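You operate a simulated robot arm through the tools that you are given. There is no shell and no other tool. Be economical: measure what you need, move in short steps, check, and stop when the job is done.

The job below is to be done with a simulated two-armed robot. You get a single attempt, and the scene is never put back.

Task
Open the labels drawer, take the label card on the sample bench and put it away in the inside of the labels drawer and shut the drawer again. Put the small beaker in the sink bowl. Open the spatulas drawer, put the blue spatula from the sample bench in the inside of the spatulas drawer and shut the drawer again. Fetch the pink jar that says "MU67" from the sample bench and set it on the upper shelf under the caps drawer. Fetch the small mixing shaft and stand it on top of the paper sleeves carton. Open the bowls cupboard door. Do these in any order. Set down upright: small beaker, pink jar, small mixing shaft.

It is judged by the outcome, as a careful person would: the job done as asked, and still so three seconds after it is handed in. It fails if anything else is knocked over, pushed out of place, dropped, spilled or broken. Lids that push on must go on centred and level and be pressed home; caps that screw on are set level and turned clockwise until they are tight.

Robot
Two 7-joint arms with three-finger grippers on one trunk, on a base that drives. Base frame: it is fixed to the floor where the robot stands at the start and does not move with it; the origin is under the middle of the robot, x ahead of it, y to its left, z up; the surface under the hand at the start is at about z = 0.9. Units: m, degrees, N and s.
The left shoulder is at the start at [0.03, 0.124, 1.008], the right one opposite. With the tool pointing down near the work surface each hand reaches from about 0.1 to 0.78 m from the robot's upright axis, wherever it stands, measured 20 degrees to its own side. Places, roughly: blue spatula (17x4x2 cm) [-0.7, -1.6, 0.9]; bowls cupboard door [-2.6, 0.1, 0.5]; inside of the labels drawer [0.6, -0.2, 0.7]; inside of the spatulas drawer [-2.5, 0.7, 0.5]; label card [-0.5, -2, 1]; labels drawer [0.6, -0.1, 0.8]; paper sleeves carton [-0.25, -1.75, 1]; pink jar [-0.5, -1.75, 1]; sink bowl [1.3, 0.8, 0.8]; small beaker (7x6x8 cm) [-0.6, -1.7, 0.9]; small mixing shaft (3x3x11 cm) [-0.3, -1.6, 0.9]; spatulas drawer [-2.4, 0.7, 0.5]; upper shelf under the caps drawer (25x52 cm) [-3.8, -1.22, 0.4]. Payload 2.2 kg a hand.
The tool frame of a hand sits at the grasp point between the pads (the TCP): z along the fingers, y along the line on which they close. The tips reach 0.028 m beyond it. Largest opening 0.102 m; the body of the gripper starts 0.071 m behind the TCP.
Orientation is that of the tool frame in the base frame, as [roll, pitch, yaw] about the fixed x, y, z axes, in that order (R = Rz(yaw) Ry(pitch) Rx(roll)). With the fingers straight down and closing along the base's y, the tool's x points along the base's -x, its y along +y and its z along -z.

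Tools
- The arms move only by the tool step_arm. It takes "left_commands", "right_commands" or both (then of equal length, played together; a hand with none holds still); each is a list of rows, each a list of 2 entries, a list of its own where there are three numbers: the shift along the tool's x, y, z in m, then the turn, a rotation vector about the tool's x, y, z in degrees. In form: [[[tx, ty, tz], [ax, ay, az]], ...]. A call has 1 to 10 rows; each row shifts and turns the commanded pose from where the row before left it, along the tool's axes as they then stand. "left_jaw" and "right_jaw" are, for a hand that has rows, the gripper command, from -1 (shut) to 1 (fully open), values between in proportion, set as the call begins (left out, the last holds). A row lasts 0.2 s, in which the tool goes at most 0.05 m and 8.6 degrees; a call with a longer step from one row to the next is refused whole, and so is a gripper value outside its range. Where a pose cannot be reached the arm comes as near as it can. A force on the tool above 40 N (or 10 N above the force at the start of the call, whichever is more), or a blocked arm, ends the call early, and 0.2 s more pass. The fingers move at their own pace and stop on an object; they squeeze with about 26 N. The grip force told is the motor's: it shows also when the fingers shut on nothing. Time passes only in rows, and 0.2 s behind the last, so rows that do not move let the fingers close. It gives the time, the measured TCP pose, the force on the tool (base axes), the opening and the grip force at its end, in the units of the frame above (readings bear some noise), with the torque about the TCP (base axes, N m) and any sound that the robot's microphone picked up.
- Cameras (640 x 400 px; columns grow to the right, rows downward): "scene" is now at [0.029, -0.0063, 1.7009]; the picture's right is [-0.10, -1.00, 0.00], its down [-0.92, 0.09, -0.38] and it looks along [0.38, -0.04, -0.93] (base axes); focal length 294 px, centre (320, 200). "left" rides on the left gripper at [0.072, 0.038, -0.086] in its tool frame; the picture's right is [-0.46, 0.89, 0.00], its down [-0.60, -0.32, -0.73] and it looks along [-0.65, -0.34, 0.68] (tool axes); focal length 256 px, centre (320, 200). "right" rides on the right gripper at [0.069, 0.044, -0.086] in its tool frame; the picture's right is [-0.53, 0.85, 0.00], its down [-0.58, -0.36, -0.73] and it looks along [-0.62, -0.39, 0.68] (tool axes); focal length 256 px, centre (320, 200). There is no depth. A picture from a camera that has moved, and an enlarged one, comes with that camera's place and axes in the base frame and with its lens.
- camera(camera): a new picture of that camera. No time passes.
- raise_lower(by): slides the trunk up (or, below 0, down) by that many m; the arms and the scene camera ride with it, the base frame stays. It gives what a move gives, with no picture.
- steer(legs): drives the robot by 1 to 6 legs, each [ahead, left, turn to the left] in m, m and degrees, along the robot's own axes; the way and the turn of a leg run together, so that a leg with both is an arc; at most 1.5 m and 180 degrees a leg. The arms and the cameras ride along, it lands a little off, and it stops where it bumps. It gives what a move gives.
- pan_tilt(pan, tilt): turns the head with the scene camera to pan (to the left, within 143 degrees either way) and tilt (down, from -29 to 69), counted from straight ahead of the robot. It gives what a move gives.
- zoom(camera, box): a new picture of the part [left, top, right, bottom] of that camera's present view, enlarged. No time passes.
- sign_off(): hands the job in; it is judged then, once.

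Work in short steps. Places have to be worked out from the pictures, the camera data and where the tool is seen: move nearer, look again, correct. Check each grasp and each placing, and mend what went wrong. You have 217 turns and 220 pictures in all, those below and enlarged ones among them. Open the grippers and draw the arms clear of the work before you hand the job in, unless the task says otherwise; then end with one line.

The tools are called after ">>>" by a JSON object that holds its "op" and its "data". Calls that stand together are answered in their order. step_arm: Moves the arms, as the interface text tells. Its arguments: {"type":"object","properties":{"left_commands":{"type":"array","items":{"type":"array"}},"left_jaw":{"type":"number"},"right_commands":{"type":"array","items":{"type":"array"}},"right_jaw":{"type":"number"}},"required":[]} The other tools are called the same way: raise_lower (by) slides the trunk up or down; steer (legs) drives the base; pan_tilt (pan, tilt) turns the head that bears the scene camera; camera (camera) takes a picture; zoom (camera, box) takes an enlarged picture of a part of a camera's view; sign_off () hands the job in.

At the start:

```text
time: 0.0
left_tcp_pos: [0.4687, 0.2606, 0.9887]
left_tcp_rot: [-180.0, 0.0, 179.9]
left_wrist_force: [0.3, -1.3, -0.5]
left_ft_torque: [0.0, -0.01, -0.03]
left_width: 0.1019
left_grip_force: 0.0
right_tcp_pos: [0.409, -0.086, 0.9939]
right_tcp_rot: [-180.0, 0.0, -179.9]
right_wrist_force: [-0.4, 0.1, -0.3]
right_ft_torque: [-0.03, 0.01, -0.03]
right_width: 0.102
right_grip_force: 0.1
trunk travel left (down, up): [-0.25, 0.29]
robot x, y, heading: [-0.0012, 0.0008, 0.3]
head pan, tilt: [-5.7, 67.7]
```

scene: 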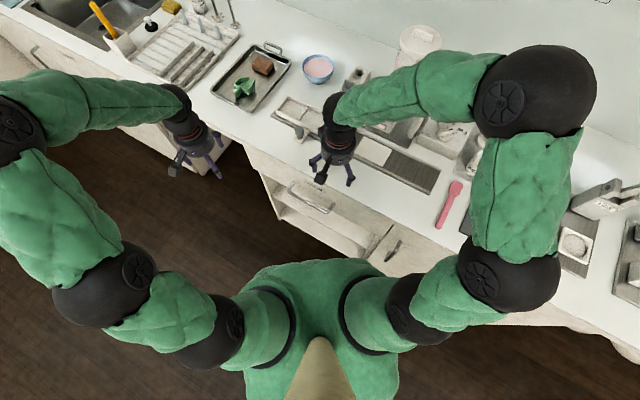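
right: 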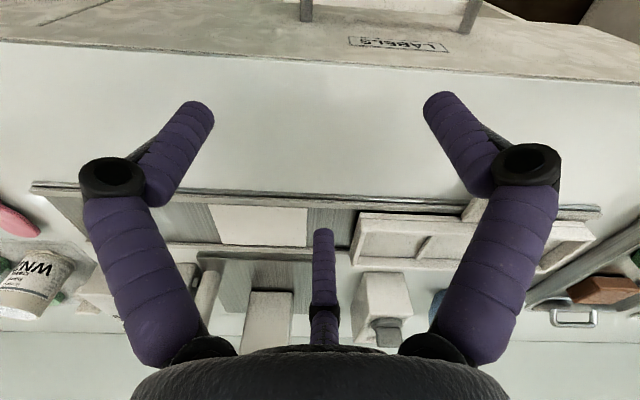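
left: 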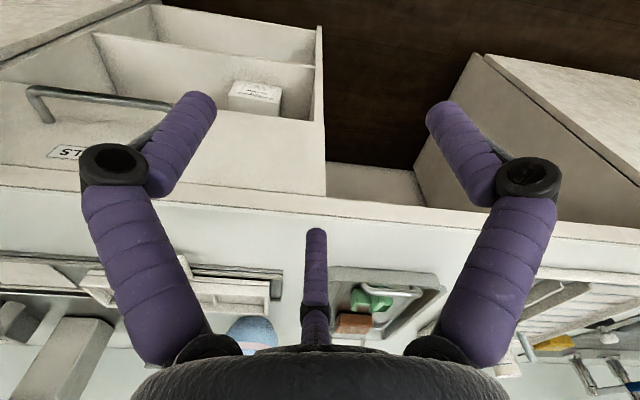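

I'll first look around with the head to learn the layout.

>>> {"op": "pan_tilt", "data": {"pan": -110, "tilt": 30}}

>>> {"op": "camera", "data": {"camera": "scene"}}

>>> {"op": "pan_tilt", "data": {"pan": 140, "tilt": 25}}

>>> {"op": "camera", "data": {"camera": "scene"}}

>>> {"op": "pan_tilt", "data": {"pan": 20, "tilt": 40}}

>>> {"op": "camera", "data": {"camera": "scene"}}

```text
time: 1.8
left_tcp_pos: [0.4682, 0.2593, 0.9886]
left_tcp_rot: [180.0, 0.0, 179.9]
left_wrist_force: [0.2, 0.8, 1.5]
left_ft_torque: [-0.01, 0.03, 0.0]
left_width: 0.1021
left_grip_force: 0.0
right_tcp_pos: [0.4086, -0.0883, 0.9933]
right_tcp_rot: [-179.9, 0.0, -180.0]
right_wrist_force: [-0.2, -0.3, 0.5]
right_ft_torque: [0.02, 0.0, -0.01]
right_width: 0.1021
right_grip_force: 0.0
trunk travel left (down, up): [-0.25, 0.29]
robot x, y, heading: [-0.0002, 0.0009, -0.1]
head pan, tilt: [-110.0, 30.0]
```

```text
216 pictures are left
camera scene: at [-0.0589, -0.0857, 1.7513], right [-0.94, 0.34, 0.0], down [0.17, 0.47, -0.87], along [-0.3, -0.81, -0.5], focal length 294 px, centre (320, 200)
```

scene: 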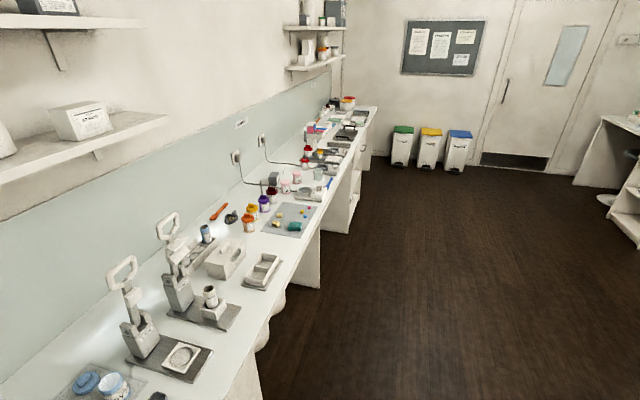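

```text
time: 5.3
left_tcp_pos: [0.469, 0.2592, 0.9877]
left_tcp_rot: [180.0, 0.1, 180.0]
left_wrist_force: [0.1, 0.4, 0.0]
left_ft_torque: [0.0, -0.04, 0.02]
left_width: 0.1018
left_grip_force: 0.0
right_tcp_pos: [0.4094, -0.0862, 0.9941]
right_tcp_rot: [-179.9, 0.0, 180.0]
right_wrist_force: [0.1, -0.6, -0.6]
right_ft_torque: [-0.02, -0.01, -0.02]
right_width: 0.1022
right_grip_force: 0.0
trunk travel left (down, up): [-0.25, 0.29]
robot x, y, heading: [0.0018, -0.0015, 0.0]
head pan, tilt: [140.0, 25.0]
```

```text
215 pictures are left
camera scene: at [-0.0986, 0.0586, 1.7593], right [0.64, 0.77, 0.0], down [0.32, -0.27, -0.91], along [-0.69, 0.58, -0.42], focal length 294 px, centre (320, 200)
```

scene: 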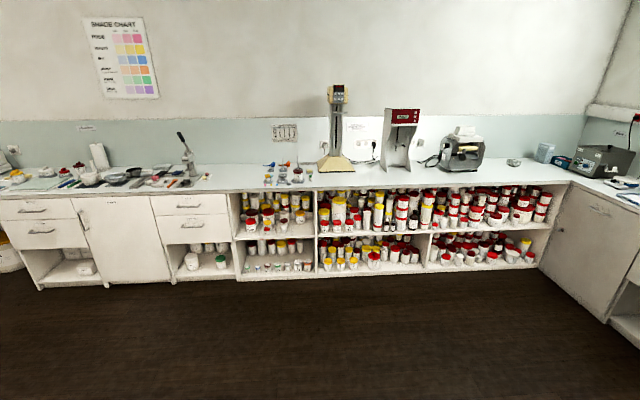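

```text
time: 7.3
left_tcp_pos: [0.4675, 0.2597, 0.9886]
left_tcp_rot: [180.0, 0.0, -180.0]
left_wrist_force: [-1.0, -0.5, 0.7]
left_ft_torque: [0.0, -0.01, 0.01]
left_width: 0.1019
left_grip_force: 0.1
right_tcp_pos: [0.409, -0.0857, 0.9943]
right_tcp_rot: [-180.0, 0.0, -179.9]
right_wrist_force: [0.6, -0.7, -0.5]
right_ft_torque: [0.01, 0.01, -0.03]
right_width: 0.1019
right_grip_force: 0.0
trunk travel left (down, up): [-0.25, 0.29]
robot x, y, heading: [0.0006, 0.0, 0.3]
head pan, tilt: [20.0, 40.0]
```

```text
214 pictures are left
camera scene: at [0.0519, 0.0285, 1.736], right [0.34, -0.94, 0.0], down [-0.6, -0.22, -0.77], along [0.72, 0.26, -0.64], focal length 294 px, centre (320, 200)
```

scene: 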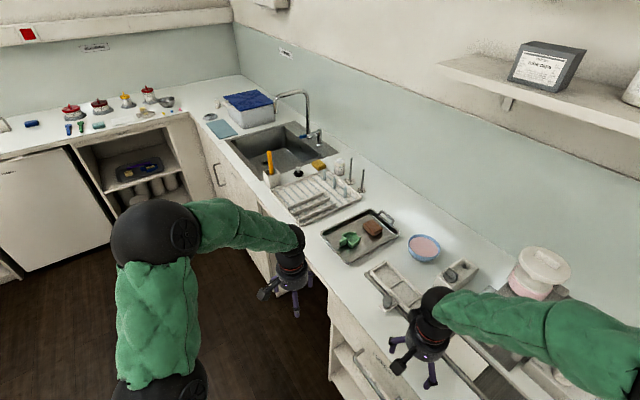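

The right bench runs along direction roughly (0.6, 0.8), so its normal is at heading about -37°. I back off a little, turn to face the bench squarely and look down at the labels drawer.

>>> {"op": "steer", "data": {"legs": [[-0.15, 0, 0], [0, 0, -37]]}}

>>> {"op": "pan_tilt", "data": {"pan": 0, "tilt": 55}}

>>> {"op": "camera", "data": {"camera": "scene"}}

```text
time: 10.4
left_tcp_pos: [0.3814, -0.0722, 0.9889]
left_tcp_rot: [180.0, 0.0, 143.4]
left_wrist_force: [0.2, -0.6, -0.1]
left_ft_torque: [0.02, 0.03, -0.01]
left_width: 0.1018
left_grip_force: 0.0
right_tcp_pos: [0.1268, -0.3146, 0.9926]
right_tcp_rot: [180.0, 0.0, 143.4]
right_wrist_force: [-0.7, 0.5, 0.7]
right_ft_torque: [0.01, 0.0, 0.02]
right_width: 0.102
right_grip_force: 0.0
trunk travel left (down, up): [-0.25, 0.29]
robot x, y, heading: [-0.1497, 0.0033, -36.8]
head pan, tilt: [20.0, 40.0]
```

```text
time: 11.2
left_tcp_pos: [0.3819, -0.0711, 0.9894]
left_tcp_rot: [-180.0, -0.1, 143.5]
left_wrist_force: [-0.4, 0.3, -0.1]
left_ft_torque: [0.02, 0.01, 0.0]
left_width: 0.1021
left_grip_force: 0.2
right_tcp_pos: [0.1268, -0.3132, 0.9923]
right_tcp_rot: [180.0, 0.0, 143.4]
right_wrist_force: [-0.4, -0.7, -0.5]
right_ft_torque: [-0.01, 0.01, 0.0]
right_width: 0.1023
right_grip_force: 0.0
trunk travel left (down, up): [-0.25, 0.29]
robot x, y, heading: [-0.1465, -0.0038, -36.5]
head pan, tilt: [0.0, 55.0]
```

```text
213 pictures are left
camera scene: at [-0.113, -0.026, 1.7153], right [-0.6, -0.8, 0.0], down [-0.66, 0.49, -0.57], along [0.46, -0.34, -0.82], focal length 294 px, centre (320, 200)
```

scene: 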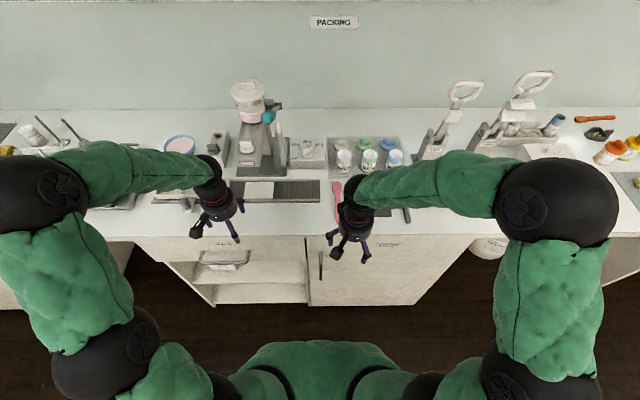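

The heading is square to the bench. I zoom in on the drawer fronts.

>>> {"op": "zoom", "data": {"camera": "scene", "box": [120, 210, 440, 310]}}

>>> {"op": "camera", "data": {"camera": "left"}}

>>> {"op": "camera", "data": {"camera": "right"}}

```text
2.00 times, centred on (280, 260) of scene
camera zoom: at [-0.113, -0.026, 1.7153], right [-0.6, -0.8, 0.0], down [-0.66, 0.49, -0.57], along [0.46, -0.34, -0.82], focal length 588 px, centre (400, 80)
```

zoom: 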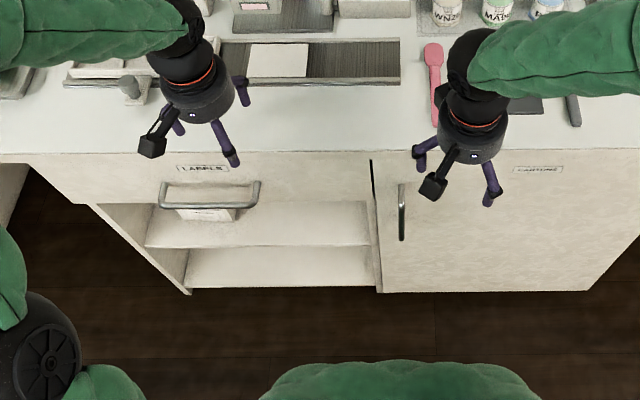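

```text
211 pictures are left
camera left: at [0.3467, 0.0017, 1.0743], right [0.9, 0.43, 0.0], down [0.3, -0.61, 0.73], along [0.32, -0.66, -0.68], focal length 256 px, centre (320, 200)
```

left: 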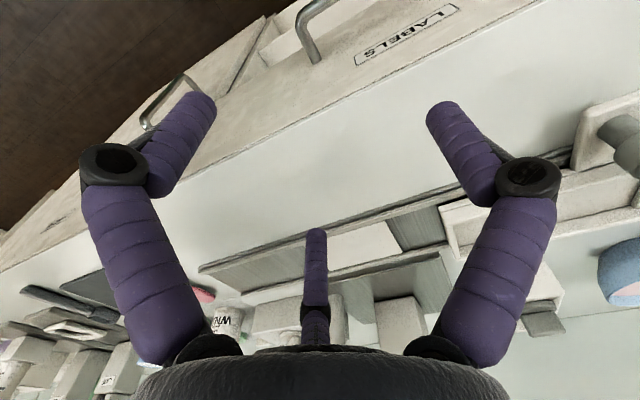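

```text
210 pictures are left
camera right: at [0.0988, -0.2376, 1.0801], right [0.93, 0.36, 0.0], down [0.25, -0.64, 0.73], along [0.26, -0.68, -0.68], focal length 256 px, centre (320, 200)
```

right: 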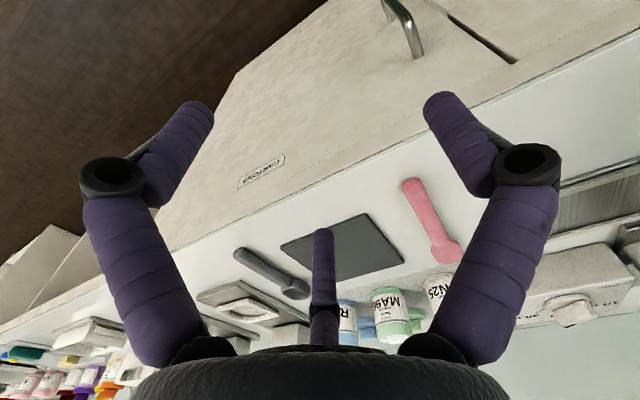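

The labels handle bar is about (0.39, 0.0, 0.795), 16 cm wide, along the bench direction. I draw the left hand back, then roll the gripper so it closes vertically.

>>> {"op": "step_arm", "data": {"left_commands": [[[0.05, 0, 0], [0, 0, 0]], [[0.05, 0, 0], [0, 0, 0]], [[0.03, -0.0, 0], [0, 0, 0]], [[0, 0, 0], [0, 0, 8.5]], [[0, 0, 0], [0, 0, 8.5]], [[0, 0, 0], [0, 0, 8.5]], [[0, 0, 0], [0, 0, 8.5]], [[0, 0, 0], [0, 0, 8.5]], [[0, 0, 0], [0, 0, 8.5]], [[0, 0, 0], [0, 0, 8.5]]], "left_jaw": 0}}

>>> {"op": "step_arm", "data": {"left_commands": [[[0, 0, 0], [0, 0, 8.5]], [[0, 0, 0], [0, 0, 8.5]], [[0, 0, 0], [0, 0, 8.5]], [[0, 0, 0], [0, 0, 5]], [[0, 0, 0], [-8.5, 0, 0]], [[0, 0, 0], [-8.5, 0, 0]], [[0, 0, 0], [-8.5, 0, 0]], [[0, 0, 0], [-8.5, 0, 0]], [[0, 0, 0], [-8.5, 0, 0]], [[0, 0, 0], [-8.5, 0, 0]]]}}

>>> {"op": "step_arm", "data": {"left_commands": [[[0, 0, 0], [-8.5, 0, 0]], [[0, 0, 0], [-8.5, 0, 0]], [[0, 0, 0], [-2, 0, 0]]]}}

>>> {"op": "camera", "data": {"camera": "left"}}

>>> {"op": "camera", "data": {"camera": "scene"}}

```text
time: 13.4
left_tcp_pos: [0.2775, 0.0058, 0.9896]
left_tcp_rot: [180.0, 0.1, 83.7]
left_wrist_force: [0.6, 0.9, 0.6]
left_ft_torque: [0.01, -0.02, -0.01]
left_width: 0.0508
left_grip_force: 0.1
right_tcp_pos: [0.1278, -0.3142, 0.9925]
right_tcp_rot: [-180.0, -0.1, 143.4]
right_wrist_force: [0.6, 0.0, -1.1]
right_ft_torque: [-0.02, 0.01, -0.01]
right_width: 0.1023
right_grip_force: 0.0
trunk travel left (down, up): [-0.25, 0.29]
robot x, y, heading: [-0.1507, 0.0013, -36.3]
head pan, tilt: [0.0, 55.0]
```

```text
time: 15.7
left_tcp_pos: [0.2759, 0.0056, 0.988]
left_tcp_rot: [129.0, 0.0, 53.3]
left_wrist_force: [-1.1, -1.1, 0.7]
left_ft_torque: [0.01, -0.06, 0.06]
left_width: 0.0509
left_grip_force: 0.0
right_tcp_pos: [0.1263, -0.3151, 0.9943]
right_tcp_rot: [-180.0, 0.1, 143.4]
right_wrist_force: [-0.3, 0.2, 0.4]
right_ft_torque: [-0.01, 0.0, -0.02]
right_width: 0.1019
right_grip_force: 0.0
trunk travel left (down, up): [-0.25, 0.29]
robot x, y, heading: [-0.148, 0.0009, -36.6]
head pan, tilt: [0.0, 55.0]
```

```text
time: 16.4
left_tcp_pos: [0.2871, 0.0135, 0.9993]
left_tcp_rot: [108.8, -1.4, 53.8]
left_wrist_force: [-0.5, -0.2, -0.2]
left_ft_torque: [-0.01, 0.01, 0.04]
left_width: 0.051
left_grip_force: 0.0
right_tcp_pos: [0.1281, -0.3131, 0.9924]
right_tcp_rot: [179.9, -0.1, 143.4]
right_wrist_force: [0.0, 0.2, -0.5]
right_ft_torque: [0.02, -0.01, 0.0]
right_width: 0.102
right_grip_force: 0.0
trunk travel left (down, up): [-0.25, 0.29]
robot x, y, heading: [-0.1467, -0.0009, -36.7]
head pan, tilt: [0.0, 55.0]
```

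```text
209 pictures are left
camera left: at [0.2734, 0.1094, 1.0638], right [-0.05, -0.56, 0.83], down [-1.0, -0.02, -0.08], along [0.06, -0.83, -0.56], focal length 256 px, centre (320, 200)
```

left: 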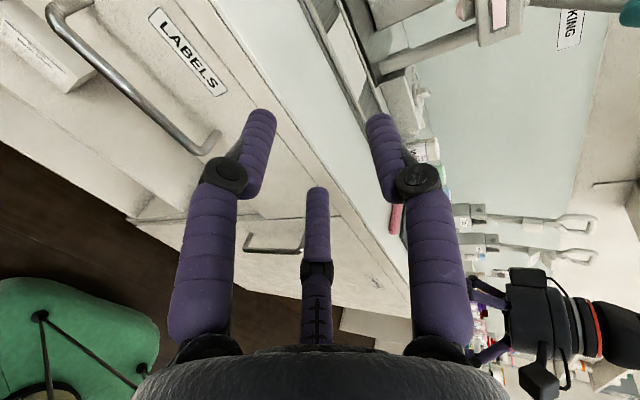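

```text
208 pictures are left
camera scene: at [-0.1142, -0.0261, 1.7153], right [-0.6, -0.8, 0.0], down [-0.66, 0.49, -0.57], along [0.46, -0.34, -0.82], focal length 294 px, centre (320, 200)
```

scene: 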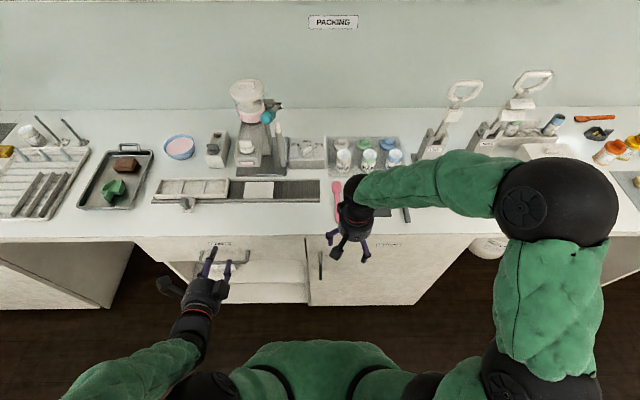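

Both views agree: bar near n=0.31 ahead-coordinate, z≈0.795. I lower the left hand in front of the bar.

>>> {"op": "step_arm", "data": {"left_commands": [[[0.01, -0.0378, 0.0129], [0, 0, 0]], [[0.01, -0.0378, 0.0129], [0, 0, 0]], [[0.01, -0.0378, 0.0129], [0, 0, 0]], [[0.01, -0.0378, 0.0129], [0, 0, 0]], [[0.01, -0.0378, 0.0129], [0, 0, 0]]]}}

>>> {"op": "camera", "data": {"camera": "left"}}

>>> {"op": "camera", "data": {"camera": "scene"}}

```text
time: 17.6
left_tcp_pos: [0.3033, 0.0497, 0.7875]
left_tcp_rot: [110.0, 0.1, 53.4]
left_wrist_force: [0.3, 0.6, -0.5]
left_ft_torque: [0.02, 0.02, -0.01]
left_width: 0.051
left_grip_force: 0.1
right_tcp_pos: [0.127, -0.3128, 0.9921]
right_tcp_rot: [180.0, -0.1, 143.4]
right_wrist_force: [-0.4, -0.2, 0.1]
right_ft_torque: [0.01, -0.01, -0.01]
right_width: 0.1016
right_grip_force: 0.0
trunk travel left (down, up): [-0.25, 0.29]
robot x, y, heading: [-0.1473, 0.0006, -36.7]
head pan, tilt: [0.0, 55.0]
```

```text
207 pictures are left
camera left: at [0.2927, 0.1482, 0.8525], right [-0.03, -0.55, 0.83], down [-1.0, -0.01, -0.05], along [0.03, -0.83, -0.55], focal length 256 px, centre (320, 200)
```

left: 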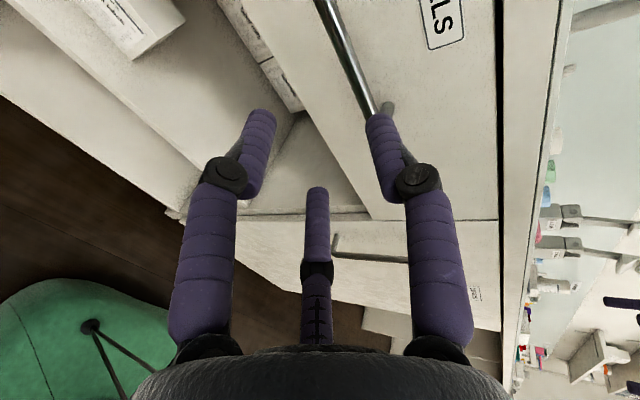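

```text
206 pictures are left
camera scene: at [-0.1122, -0.0252, 1.7153], right [-0.6, -0.8, 0.0], down [-0.66, 0.49, -0.57], along [0.46, -0.34, -0.82], focal length 294 px, centre (320, 200)
```

scene: 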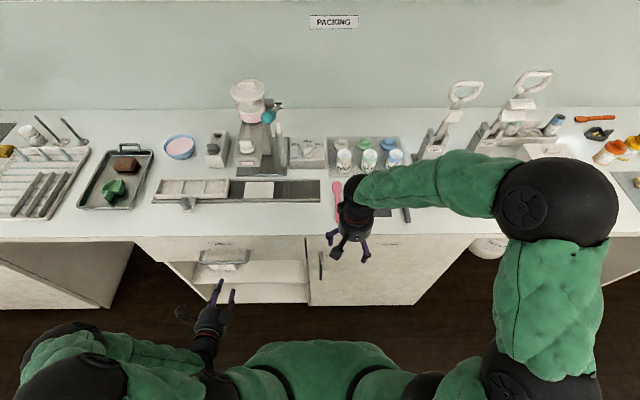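

Triangulated bar: n≈0.32, z≈0.777, slightly lower than assumed. I move the hand forward to straddle it.

>>> {"op": "step_arm", "data": {"left_commands": [[[0.005, 0.007, 0.03], [0, 0, 0]], [[0.005, 0.007, 0.03], [0, 0, 0]], [[0.005, 0.008, 0.031], [0, 0, 0]]]}}

>>> {"op": "camera", "data": {"camera": "left"}}

>>> {"op": "zoom", "data": {"camera": "scene", "box": [140, 210, 300, 310]}}

```text
time: 18.4
left_tcp_pos: [0.3881, 0.0046, 0.7786]
left_tcp_rot: [110.1, 0.0, 53.4]
left_wrist_force: [-0.8, -0.3, -0.1]
left_ft_torque: [0.01, 0.03, 0.02]
left_width: 0.0511
left_grip_force: 0.0
right_tcp_pos: [0.1278, -0.3144, 0.9928]
right_tcp_rot: [180.0, 0.0, 143.3]
right_wrist_force: [0.5, 0.3, 0.0]
right_ft_torque: [0.03, 0.01, -0.03]
right_width: 0.1021
right_grip_force: 0.1
trunk travel left (down, up): [-0.25, 0.29]
robot x, y, heading: [-0.1496, -0.0003, -36.4]
head pan, tilt: [0.0, 55.0]
```

```text
205 pictures are left
camera left: at [0.3767, 0.1037, 0.8426], right [-0.03, -0.55, 0.83], down [-1.0, -0.01, -0.05], along [0.04, -0.83, -0.55], focal length 256 px, centre (320, 200)
```

left: 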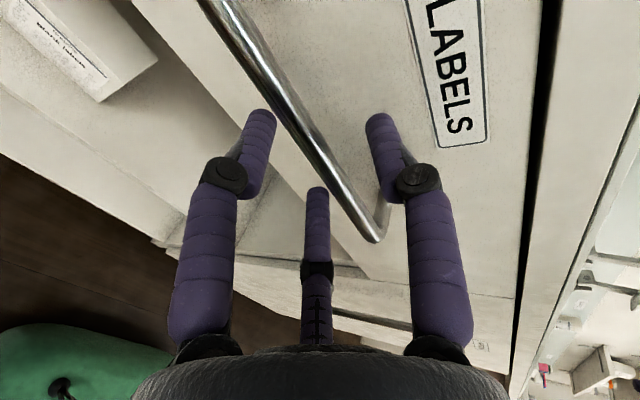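

```text
4.00 times, centred on (220, 260) of scene
camera zoom: at [-0.1121, -0.0262, 1.7153], right [-0.6, -0.8, 0.0], down [-0.66, 0.49, -0.57], along [0.46, -0.34, -0.82], focal length 1177 px, centre (720, -40)
```

zoom: 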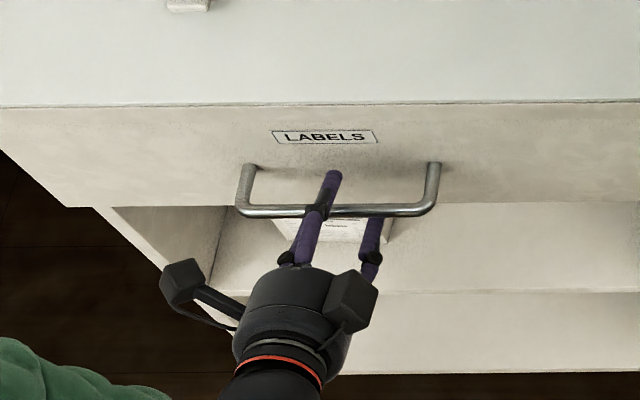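

The bar is between the fingers. Close.

>>> {"op": "step_arm", "data": {"left_commands": [[[0, 0, 0], [0, 0, 0]], [[0, 0, 0], [0, 0, 0]], [[0, 0, 0], [0, 0, 0]]], "left_jaw": -1}}

```text
time: 19.2
left_tcp_pos: [0.3855, 0.0056, 0.7779]
left_tcp_rot: [110.1, 0.0, 53.4]
left_wrist_force: [-4.9, 3.9, -5.9]
left_ft_torque: [0.24, -0.02, 0.6]
left_width: 0.0194
left_grip_force: 44.4
right_tcp_pos: [0.1273, -0.3134, 0.9931]
right_tcp_rot: [-180.0, 0.1, 143.3]
right_wrist_force: [0.3, 1.1, 0.5]
right_ft_torque: [0.0, -0.03, 0.0]
right_width: 0.1022
right_grip_force: 0.0
trunk travel left (down, up): [-0.25, 0.29]
robot x, y, heading: [-0.1473, 0.0016, -36.6]
head pan, tilt: [0.0, 55.0]
```

Gripped (0.019 m). Pull the drawer out along -n.

>>> {"op": "step_arm", "data": {"left_commands": [[[0, -0.0103, -0.0282], [0, 0, 0]], [[0, -0.0103, -0.0282], [0, 0, 0]], [[0, -0.0103, -0.0282], [0, 0, 0]], [[0, -0.0103, -0.0282], [0, 0, 0]], [[0, -0.0103, -0.0282], [0, 0, 0]], [[0, -0.0103, -0.0282], [0, 0, 0]]]}}

>>> {"op": "camera", "data": {"camera": "scene"}}

```text
time: 20.6
left_tcp_pos: [0.2414, 0.1111, 0.778]
left_tcp_rot: [110.4, 0.2, 53.3]
left_wrist_force: [-9.1, -9.8, -27.4]
left_ft_torque: [0.45, 0.15, 0.69]
left_width: 0.0191
left_grip_force: 44.2
right_tcp_pos: [0.1278, -0.3134, 0.9926]
right_tcp_rot: [179.9, 0.0, 143.4]
right_wrist_force: [0.1, 0.3, 1.0]
right_ft_torque: [-0.03, 0.0, 0.03]
right_width: 0.102
right_grip_force: 0.0
trunk travel left (down, up): [-0.25, 0.29]
robot x, y, heading: [-0.1499, -0.0012, -36.6]
head pan, tilt: [0.0, 55.0]
```

```text
203 pictures are left
camera scene: at [-0.1133, -0.026, 1.7152], right [-0.6, -0.8, 0.0], down [-0.66, 0.49, -0.57], along [0.46, -0.34, -0.82], focal length 294 px, centre (320, 200)
```

scene: 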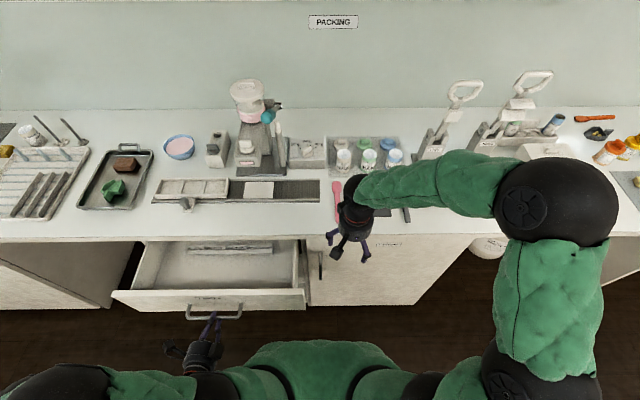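

Opened 18 cm smoothly. I pull a bit more then release.

>>> {"op": "step_arm", "data": {"left_commands": [[[0, -0.0103, -0.0282], [0, 0, 0]], [[0, -0.0103, -0.0282], [0, 0, 0]]]}}

>>> {"op": "camera", "data": {"camera": "scene"}}

```text
time: 21.2
left_tcp_pos: [0.192, 0.1463, 0.7778]
left_tcp_rot: [110.2, 0.1, 53.3]
left_wrist_force: [-14.4, -18.5, -30.4]
left_ft_torque: [0.34, 0.24, 0.33]
left_width: 0.0196
left_grip_force: 44.6
right_tcp_pos: [0.1273, -0.3138, 0.9932]
right_tcp_rot: [179.9, -0.1, 143.3]
right_wrist_force: [0.4, 0.0, -0.2]
right_ft_torque: [0.01, 0.05, -0.01]
right_width: 0.1022
right_grip_force: 0.0
trunk travel left (down, up): [-0.25, 0.29]
robot x, y, heading: [-0.1474, -0.0023, -36.8]
head pan, tilt: [0.0, 55.0]
```

```text
202 pictures are left
camera scene: at [-0.1136, -0.0272, 1.7152], right [-0.6, -0.8, 0.0], down [-0.66, 0.49, -0.57], along [0.46, -0.34, -0.82], focal length 294 px, centre (320, 200)
```

scene: 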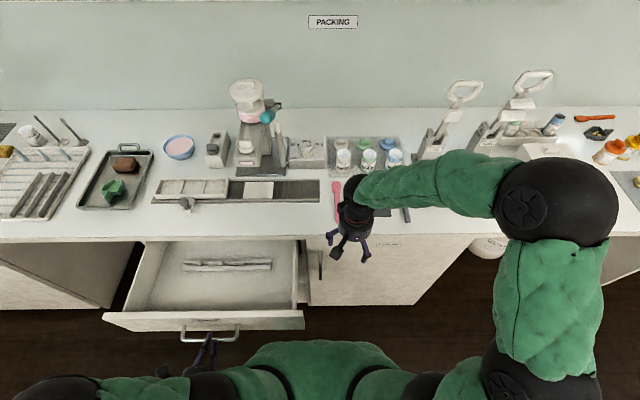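

Drawer is open 24 cm. I release and back the base away, then turn the gripper down again.

>>> {"op": "step_arm", "data": {"left_commands": [[[0, 0, 0], [0, 0, 0]], [[0, 0, 0], [0, 0, 0]], [[0, 0, -0.03], [0, 0, 0]]], "left_jaw": 0.3}}

>>> {"op": "steer", "data": {"legs": [[-0.3, 0, 0]]}}

>>> {"op": "camera", "data": {"camera": "scene"}}

```text
time: 22.1
left_tcp_pos: [0.1712, 0.1666, 0.7915]
left_tcp_rot: [109.9, 0.0, 53.4]
left_wrist_force: [-0.1, 0.1, 0.2]
left_ft_torque: [0.06, 0.04, 0.03]
left_width: 0.0666
left_grip_force: 0.0
right_tcp_pos: [0.126, -0.3133, 0.9935]
right_tcp_rot: [-180.0, 0.0, 143.5]
right_wrist_force: [0.6, -0.7, 0.2]
right_ft_torque: [-0.04, 0.0, 0.0]
right_width: 0.102
right_grip_force: 0.0
trunk travel left (down, up): [-0.25, 0.29]
robot x, y, heading: [-0.1516, 0.0015, -36.5]
head pan, tilt: [0.0, 55.0]
```

```text
time: 24.1
left_tcp_pos: [-0.0647, 0.3412, 0.7896]
left_tcp_rot: [109.9, 0.1, 53.2]
left_wrist_force: [-0.4, -0.8, 0.0]
left_ft_torque: [-0.02, 0.0, 0.01]
left_width: 0.0662
left_grip_force: 0.0
right_tcp_pos: [-0.1091, -0.138, 0.9926]
right_tcp_rot: [-179.9, -0.1, 143.4]
right_wrist_force: [-0.3, 0.0, -0.6]
right_ft_torque: [0.01, -0.04, 0.01]
right_width: 0.1021
right_grip_force: 0.1
trunk travel left (down, up): [-0.25, 0.29]
robot x, y, heading: [-0.3838, 0.1769, -36.7]
head pan, tilt: [0.0, 55.0]
```

```text
201 pictures are left
camera scene: at [-0.3504, 0.1508, 1.7154], right [-0.6, -0.8, 0.0], down [-0.66, 0.49, -0.57], along [0.46, -0.34, -0.82], focal length 294 px, centre (320, 200)
```

scene: 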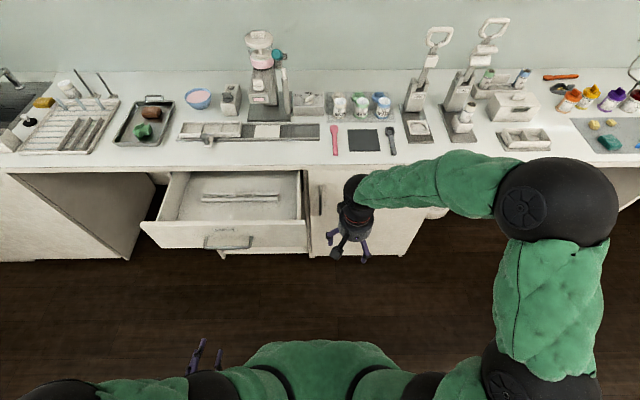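

Labels drawer stays open. Now I turn round to the opposite counter to open the spatulas drawer and the bowls door.

>>> {"op": "steer", "data": {"legs": [[-0.5, 0, 0], [0, 0, 180], [0.2, 0.95, 0]]}}

>>> {"op": "pan_tilt", "data": {"pan": 0, "tilt": 45}}

>>> {"op": "camera", "data": {"camera": "scene"}}

```text
time: 38.9
left_tcp_pos: [-1.8365, -0.3019, 0.7898]
left_tcp_rot: [109.9, 0.0, -128.0]
left_wrist_force: [-0.6, 0.2, 0.3]
left_ft_torque: [0.03, 0.02, -0.02]
left_width: 0.0661
left_grip_force: 0.0
right_tcp_pos: [-1.7805, 0.1757, 0.9935]
right_tcp_rot: [179.9, 0.0, -38.0]
right_wrist_force: [-0.1, -0.6, -0.4]
right_ft_torque: [-0.01, 0.01, 0.0]
right_width: 0.1018
right_grip_force: 0.0
trunk travel left (down, up): [-0.25, 0.29]
robot x, y, heading: [-1.5127, -0.147, 142.0]
head pan, tilt: [0.0, 55.0]
```

```text
time: 39.6
left_tcp_pos: [-1.8343, -0.3035, 0.7897]
left_tcp_rot: [110.0, 0.0, -128.0]
left_wrist_force: [0.3, -0.1, 0.2]
left_ft_torque: [0.0, 0.0, 0.03]
left_width: 0.0662
left_grip_force: 0.1
right_tcp_pos: [-1.7806, 0.1738, 0.9929]
right_tcp_rot: [180.0, -0.1, -38.0]
right_wrist_force: [-1.3, 1.1, -0.9]
right_ft_torque: [0.03, 0.01, 0.04]
right_width: 0.102
right_grip_force: 0.2
trunk travel left (down, up): [-0.25, 0.29]
robot x, y, heading: [-1.5116, -0.143, 142.1]
head pan, tilt: [0.0, 45.0]
```

```text
200 pictures are left
camera scene: at [-1.5505, -0.1148, 1.7287], right [0.62, 0.79, 0.0], down [0.56, -0.44, -0.71], along [-0.56, 0.43, -0.71], focal length 294 px, centre (320, 200)
```

scene: 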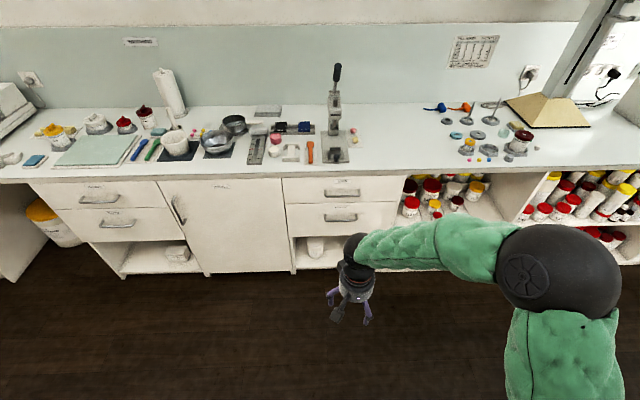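

I zoom to read the labels.

>>> {"op": "zoom", "data": {"camera": "scene", "box": [30, 160, 230, 285]}}

>>> {"op": "zoom", "data": {"camera": "scene", "box": [220, 160, 420, 285]}}

```text
3.20 times, centred on (130, 222) of scene
camera zoom: at [-1.5505, -0.1148, 1.7287], right [0.62, 0.79, 0.0], down [0.56, -0.44, -0.71], along [-0.56, 0.43, -0.71], focal length 941 px, centre (928, 128)
```

zoom: 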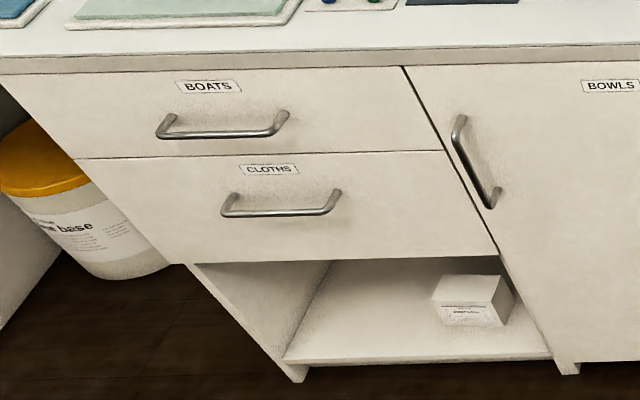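

```text
3.20 times, centred on (320, 222) of scene
camera zoom: at [-1.5505, -0.1148, 1.7287], right [0.62, 0.79, 0.0], down [0.56, -0.44, -0.71], along [-0.56, 0.43, -0.71], focal length 941 px, centre (320, 128)
```

zoom: 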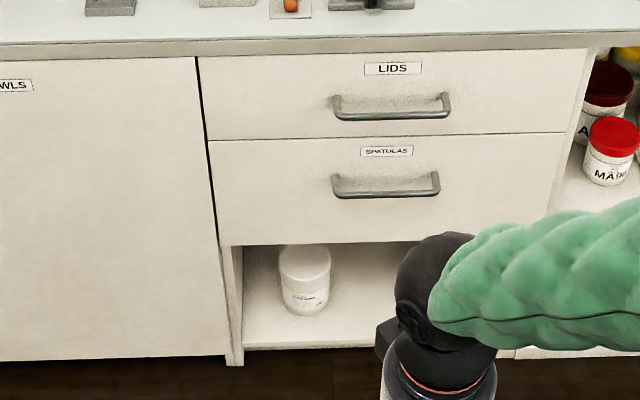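

Spatulas handle estimated near (-2.25, 0.55, 0.63). I draw the right hand back, lower the trunk, and drive nearer.

>>> {"op": "step_arm", "data": {"right_commands": [[[0.04, 0, -0.02], [0, 0, 0]], [[0.04, 0, -0.02], [0, 0, 0]], [[0.04, 0, -0.02], [0, 0, 0]], [[0.02, 0, -0.02], [0, 0, 0]]]}}

>>> {"op": "steer", "data": {"legs": [[0, 0, 1], [0.45, -0.43, 0]]}}

>>> {"op": "raise_lower", "data": {"by": -0.15}}

>>> {"op": "camera", "data": {"camera": "scene"}}

>>> {"op": "camera", "data": {"camera": "left"}}

```text
time: 40.6
left_tcp_pos: [-1.8358, -0.3033, 0.789]
left_tcp_rot: [110.0, 0.0, -127.9]
left_wrist_force: [-0.2, 0.4, -1.4]
left_ft_torque: [0.01, 0.02, 0.01]
left_width: 0.0662
left_grip_force: 0.1
right_tcp_pos: [-1.6711, 0.0897, 1.0719]
right_tcp_rot: [-179.9, 0.0, -38.0]
right_wrist_force: [0.5, -0.1, 0.8]
right_ft_torque: [-0.01, 0.01, 0.0]
right_width: 0.1019
right_grip_force: 0.1
trunk travel left (down, up): [-0.25, 0.29]
robot x, y, heading: [-1.5085, -0.1444, 141.8]
head pan, tilt: [0.0, 45.0]
```

```text
time: 44.4
left_tcp_pos: [-1.9296, 0.3025, 0.7904]
left_tcp_rot: [110.1, -0.1, -127.5]
left_wrist_force: [0.6, -0.6, 0.1]
left_ft_torque: [-0.01, 0.02, 0.0]
left_width: 0.0662
left_grip_force: 0.0
right_tcp_pos: [-1.7691, 0.6975, 1.0721]
right_tcp_rot: [180.0, 0.0, -37.4]
right_wrist_force: [0.6, 0.5, 0.8]
right_ft_torque: [-0.04, 0.0, -0.04]
right_width: 0.1021
right_grip_force: 0.1
trunk travel left (down, up): [-0.25, 0.29]
robot x, y, heading: [-1.6043, 0.4627, 142.6]
head pan, tilt: [0.0, 45.0]
```

```text
time: 46.2
left_tcp_pos: [-1.9287, 0.303, 0.6397]
left_tcp_rot: [110.0, 0.0, -127.4]
left_wrist_force: [0.4, -1.0, -0.9]
left_ft_torque: [0.03, 0.0, 0.01]
left_width: 0.0663
left_grip_force: 0.1
right_tcp_pos: [-1.7683, 0.6978, 0.9227]
right_tcp_rot: [-180.0, 0.1, -37.5]
right_wrist_force: [-0.2, -0.8, 0.0]
right_ft_torque: [-0.01, -0.02, -0.01]
right_width: 0.1022
right_grip_force: 0.0
trunk travel left (down, up): [-0.1, 0.44]
robot x, y, heading: [-1.6068, 0.4645, 142.7]
head pan, tilt: [0.0, 45.0]
```

```text
197 pictures are left
camera scene: at [-1.6462, 0.4939, 1.5789], right [0.61, 0.79, 0.0], down [0.56, -0.43, -0.71], along [-0.56, 0.43, -0.71], focal length 294 px, centre (320, 200)
```

scene: 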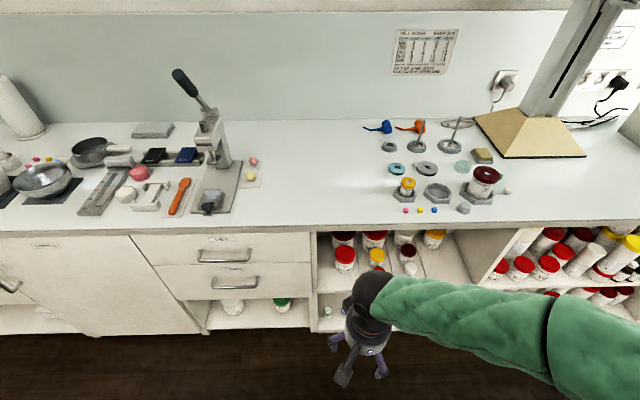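

```text
196 pictures are left
camera left: at [-1.9191, 0.2035, 0.7043], right [0.04, 0.55, 0.83], down [1.0, 0.0, -0.05], along [-0.02, 0.83, -0.55], focal length 256 px, centre (320, 200)
```

left: 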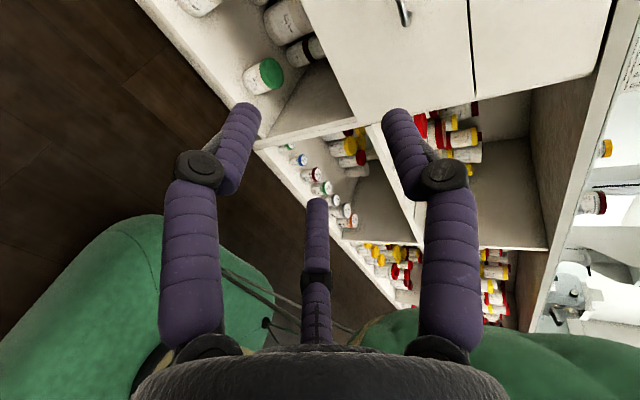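

Handle re-estimated at n=-2.14, u=-0.89, z≈0.607. Extend the left arm to just in front of it and look.

>>> {"op": "step_arm", "data": {"left_commands": [[[-0.002, 0.009, 0.0434], [0, 0, 0]], [[-0.002, 0.009, 0.0434], [0, 0, 0]], [[-0.002, 0.009, 0.0434], [0, 0, 0]], [[-0.002, 0.009, 0.0434], [0, 0, 0]], [[-0.002, 0.009, 0.0434], [0, 0, 0]]], "left_jaw": 0.1}}

>>> {"op": "camera", "data": {"camera": "left"}}

```text
time: 47.4
left_tcp_pos: [-2.097, 0.4438, 0.6064]
left_tcp_rot: [110.0, 0.1, -127.4]
left_wrist_force: [0.8, -0.2, 0.1]
left_ft_torque: [0.04, 0.01, -0.01]
left_width: 0.056
left_grip_force: 0.0
right_tcp_pos: [-1.7697, 0.6975, 0.9218]
right_tcp_rot: [179.9, 0.1, -37.4]
right_wrist_force: [0.5, 0.3, -1.0]
right_ft_torque: [0.01, 0.03, -0.02]
right_width: 0.1023
right_grip_force: 0.0
trunk travel left (down, up): [-0.1, 0.44]
robot x, y, heading: [-1.6088, 0.4646, 142.5]
head pan, tilt: [0.0, 45.0]
```

```text
195 pictures are left
camera left: at [-2.0864, 0.345, 0.6709], right [0.04, 0.55, 0.83], down [1.0, 0.0, -0.05], along [-0.02, 0.83, -0.55], focal length 256 px, centre (320, 200)
```

left: 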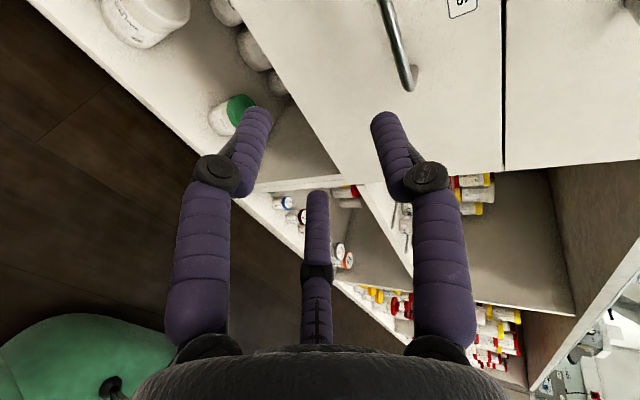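

Handle confirmed at z≈0.604. Advance 0.18 to straddle and check.

>>> {"op": "step_arm", "data": {"left_commands": [[[0.003, 0.0154, 0.0423], [0, 0, 0]], [[0.003, 0.0154, 0.0423], [0, 0, 0]], [[0.003, 0.0154, 0.0423], [0, 0, 0]], [[0.003, 0.0154, 0.0423], [0, 0, 0]]]}}

>>> {"op": "camera", "data": {"camera": "left"}}

```text
time: 48.4
left_tcp_pos: [-2.2467, 0.5421, 0.6075]
left_tcp_rot: [110.2, 0.2, -127.4]
left_wrist_force: [-0.2, 0.1, -0.3]
left_ft_torque: [-0.02, 0.02, -0.03]
left_width: 0.0561
left_grip_force: 0.0
right_tcp_pos: [-1.7671, 0.6974, 0.9234]
right_tcp_rot: [-180.0, 0.0, -37.3]
right_wrist_force: [-0.5, -0.2, -0.4]
right_ft_torque: [0.01, -0.04, -0.02]
right_width: 0.1024
right_grip_force: 0.0
trunk travel left (down, up): [-0.1, 0.44]
robot x, y, heading: [-1.6091, 0.4636, 142.6]
head pan, tilt: [0.0, 45.0]
```

```text
194 pictures are left
camera left: at [-2.2372, 0.4429, 0.6711], right [0.04, 0.55, 0.83], down [1.0, 0.0, -0.05], along [-0.02, 0.83, -0.55], focal length 256 px, centre (320, 200)
```

left: 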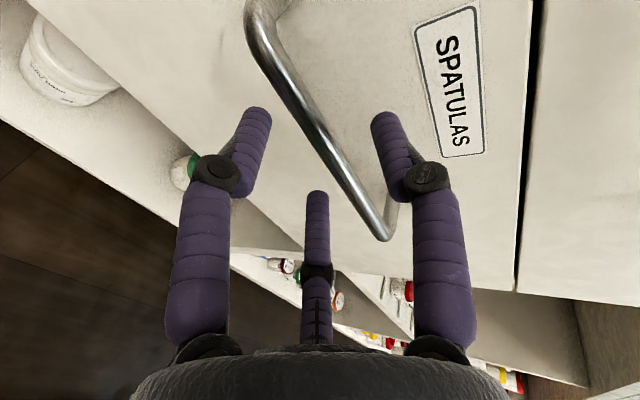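

Same picture as at the first drawer: the bar lies between the fingers. Close and pull.

>>> {"op": "step_arm", "data": {"left_commands": [[[0, 0, 0], [0, 0, 0]], [[0, 0, 0], [0, 0, 0]], [[0, 0, 0], [0, 0, 0]], [[0, -0.0103, -0.0282], [0, 0, 0]], [[0, -0.0103, -0.0282], [0, 0, 0]], [[0, -0.0103, -0.0282], [0, 0, 0]], [[0, -0.0103, -0.0282], [0, 0, 0]], [[0, -0.0103, -0.0282], [0, 0, 0]], [[0, -0.0103, -0.0282], [0, 0, 0]]], "left_jaw": -1}}

>>> {"op": "camera", "data": {"camera": "scene"}}

```text
time: 50.4
left_tcp_pos: [-2.1035, 0.4371, 0.608]
left_tcp_rot: [109.8, -0.1, -127.5]
left_wrist_force: [5.0, 5.1, 20.1]
left_ft_torque: [0.93, -0.11, -0.5]
left_width: 0.0195
left_grip_force: 44.4
right_tcp_pos: [-1.7671, 0.6975, 0.9234]
right_tcp_rot: [-179.9, -0.1, -37.3]
right_wrist_force: [-0.5, -0.1, -1.0]
right_ft_torque: [-0.01, -0.01, 0.0]
right_width: 0.102
right_grip_force: 0.0
trunk travel left (down, up): [-0.1, 0.44]
robot x, y, heading: [-1.609, 0.4621, 142.6]
head pan, tilt: [0.0, 45.0]
```

```text
193 pictures are left
camera scene: at [-1.6442, 0.494, 1.5789], right [0.61, 0.79, 0.0], down [0.56, -0.43, -0.71], along [-0.56, 0.43, -0.71], focal length 294 px, centre (320, 200)
```

scene: 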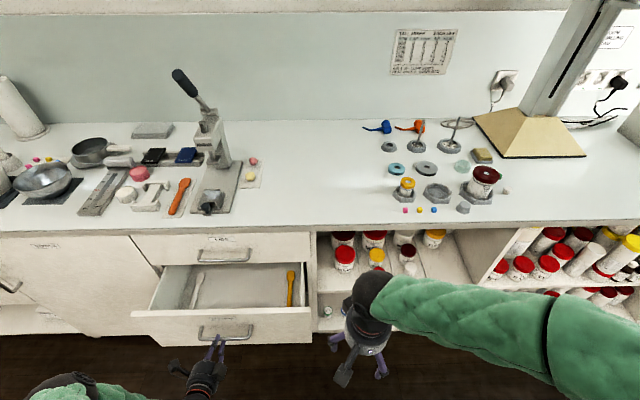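

Open 17 cm; spatulas lie at both sides, the middle is free. Pull a little further, then release and withdraw.

>>> {"op": "step_arm", "data": {"left_commands": [[[0, -0.0103, -0.0282], [0, 0, 0]], [[0, -0.0103, -0.0282], [0, 0, 0]], [[0, 0, 0], [0, 0, 0]]]}}

>>> {"op": "step_arm", "data": {"left_commands": [[[0, 0, 0], [0, 0, 0]], [[0, 0, 0], [0, 0, 0]], [[0, 0, -0.04], [0, 0, 0]], [[0, 0, -0.04], [0, 0, 0]]], "left_jaw": 0.3}}

>>> {"op": "camera", "data": {"camera": "scene"}}

```text
time: 51.2
left_tcp_pos: [-2.0539, 0.4021, 0.6083]
left_tcp_rot: [109.9, -0.2, -127.6]
left_wrist_force: [11.3, 15.4, 25.3]
left_ft_torque: [0.71, 0.27, 0.25]
left_width: 0.02
left_grip_force: 45.0
right_tcp_pos: [-1.7659, 0.6992, 0.9223]
right_tcp_rot: [180.0, 0.0, -37.4]
right_wrist_force: [-1.0, 0.0, 0.3]
right_ft_torque: [0.01, -0.03, 0.01]
right_width: 0.1018
right_grip_force: 0.0
trunk travel left (down, up): [-0.1, 0.44]
robot x, y, heading: [-1.6105, 0.4644, 142.5]
head pan, tilt: [0.0, 45.0]
```

```text
time: 52.2
left_tcp_pos: [-1.9955, 0.3511, 0.6351]
left_tcp_rot: [110.0, 0.1, -127.5]
left_wrist_force: [-0.3, -1.0, 0.5]
left_ft_torque: [0.01, 0.0, -0.01]
left_width: 0.0665
left_grip_force: 0.0
right_tcp_pos: [-1.7683, 0.6978, 0.923]
right_tcp_rot: [180.0, -0.1, -37.2]
right_wrist_force: [-0.8, -0.2, 0.2]
right_ft_torque: [-0.02, 0.02, 0.02]
right_width: 0.1018
right_grip_force: 0.1
trunk travel left (down, up): [-0.1, 0.44]
robot x, y, heading: [-1.6077, 0.4651, 142.5]
head pan, tilt: [0.0, 45.0]
```

```text
192 pictures are left
camera scene: at [-1.6457, 0.4937, 1.5788], right [0.61, 0.79, 0.0], down [0.56, -0.43, -0.71], along [-0.56, 0.43, -0.71], focal length 294 px, centre (320, 200)
```

scene: 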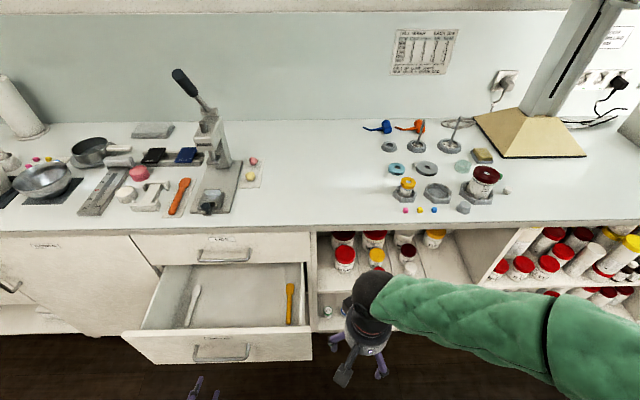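

Spatulas drawer is open. Back off, raise the trunk, reorient the left hand downwards, and turn to the sample bench.

>>> {"op": "steer", "data": {"legs": [[-0.5, 0, 0], [0, 0, 180], [0.5, -1.1, 0.7]]}}

>>> {"op": "raise_lower", "data": {"by": 0.25}}

>>> {"op": "step_arm", "data": {"left_commands": [[[0, 0, 0], [8.5, 0, 0]], [[0, 0, 0], [8.5, 0, 0]], [[0, 0, 0], [8.5, 0, 0]], [[0, 0, 0], [8.5, 0, 0]], [[0, 0, 0], [8.5, 0, 0]], [[0, 0, 0], [8.5, 0, 0]], [[0, 0, 0], [8.5, 0, 0]], [[0, 0, 0], [8.5, 0, 0]], [[0, 0, 0], [2, 0, 0]]]}}

>>> {"op": "step_arm", "data": {"left_commands": [[[0, 0, 0], [0, 0, -8.5]], [[0, 0, 0], [0, 0, -8.5]], [[0, 0, 0], [0, 0, -8.5]], [[0, 0, 0], [0, 0, -8.5]], [[0, 0, 0], [0, 0, -8.5]], [[0, 0, 0], [0, 0, -8.5]], [[0, 0, 0], [0, 0, -8.5]], [[0, 0, 0], [0, 0, -8.5]], [[0, 0, 0], [0, 0, -8.5]], [[0, 0, 0], [0, 0, -8.5]]], "left_jaw": 1}}

>>> {"op": "pan_tilt", "data": {"pan": 0, "tilt": 50}}

>>> {"op": "camera", "data": {"camera": "scene"}}

```text
time: 68.3
left_tcp_pos: [-1.0108, -0.8777, 0.6352]
left_tcp_rot: [110.1, 0.0, 57.4]
left_wrist_force: [0.2, -0.1, -0.2]
left_ft_torque: [0.02, -0.01, 0.0]
left_width: 0.0661
left_grip_force: 0.0
right_tcp_pos: [-1.2066, -1.2391, 0.9225]
right_tcp_rot: [180.0, 0.0, 147.4]
right_wrist_force: [0.2, -1.3, -0.2]
right_ft_torque: [-0.01, -0.01, 0.0]
right_width: 0.1023
right_grip_force: 0.0
trunk travel left (down, up): [-0.1, 0.44]
robot x, y, heading: [-1.3876, -1.0192, -32.6]
head pan, tilt: [0.0, 45.0]
```

```text
time: 70.9
left_tcp_pos: [-1.0091, -0.8761, 0.8841]
left_tcp_rot: [109.9, 0.0, 57.5]
left_wrist_force: [-0.4, -0.5, 0.1]
left_ft_torque: [0.0, 0.01, -0.04]
left_width: 0.0662
left_grip_force: 0.1
right_tcp_pos: [-1.2075, -1.2408, 1.1726]
right_tcp_rot: [180.0, 0.0, 147.5]
right_wrist_force: [0.0, 0.1, -0.4]
right_ft_torque: [0.03, 0.02, 0.01]
right_width: 0.1021
right_grip_force: 0.1
trunk travel left (down, up): [-0.35, 0.19]
robot x, y, heading: [-1.3881, -1.0197, -32.4]
head pan, tilt: [0.0, 45.0]
```

```text
time: 72.9
left_tcp_pos: [-1.0003, -0.8705, 0.8995]
left_tcp_rot: [178.5, -1.6, 58.1]
left_wrist_force: [14.0, 3.0, 2.4]
left_ft_torque: [-0.34, 1.28, 0.02]
left_width: 0.0666
left_grip_force: 0.1
right_tcp_pos: [-1.2065, -1.2399, 1.1722]
right_tcp_rot: [179.9, 0.0, 147.6]
right_wrist_force: [-1.6, -0.6, -0.7]
right_ft_torque: [0.01, -0.11, 0.0]
right_width: 0.1018
right_grip_force: 0.0
trunk travel left (down, up): [-0.35, 0.19]
robot x, y, heading: [-1.3862, -1.0246, -32.8]
head pan, tilt: [0.0, 45.0]
```

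```text
time: 75.1
left_tcp_pos: [-1.0101, -0.8766, 0.8854]
left_tcp_rot: [-179.9, 0.0, 142.7]
left_wrist_force: [0.2, -1.1, -0.2]
left_ft_torque: [0.02, -0.02, 0.02]
left_width: 0.1019
left_grip_force: 0.0
right_tcp_pos: [-1.2072, -1.2409, 1.1733]
right_tcp_rot: [179.9, 0.1, 147.5]
right_wrist_force: [0.3, 0.0, 0.2]
right_ft_torque: [0.03, -0.01, -0.01]
right_width: 0.1018
right_grip_force: 0.1
trunk travel left (down, up): [-0.35, 0.19]
robot x, y, heading: [-1.3898, -1.0188, -32.5]
head pan, tilt: [0.0, 45.0]
```

```text
time: 75.7
left_tcp_pos: [-1.0097, -0.8758, 0.8856]
left_tcp_rot: [179.9, 0.0, 142.6]
left_wrist_force: [0.1, 0.0, 0.1]
left_ft_torque: [-0.01, -0.01, -0.01]
left_width: 0.1019
left_grip_force: 0.0
right_tcp_pos: [-1.2066, -1.2401, 1.1708]
right_tcp_rot: [180.0, 0.0, 147.6]
right_wrist_force: [0.2, -0.1, -0.2]
right_ft_torque: [-0.01, -0.01, -0.01]
right_width: 0.1022
right_grip_force: 0.1
trunk travel left (down, up): [-0.35, 0.19]
robot x, y, heading: [-1.3894, -1.0227, -32.4]
head pan, tilt: [0.0, 50.0]
```

```text
191 pictures are left
camera scene: at [-1.3467, -1.0472, 1.8218], right [-0.54, -0.84, 0.0], down [-0.65, 0.41, -0.64], along [0.54, -0.35, -0.77], focal length 294 px, centre (320, 200)
```

scene: 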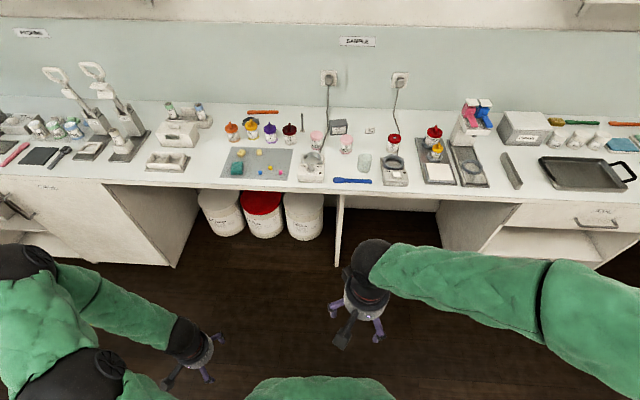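

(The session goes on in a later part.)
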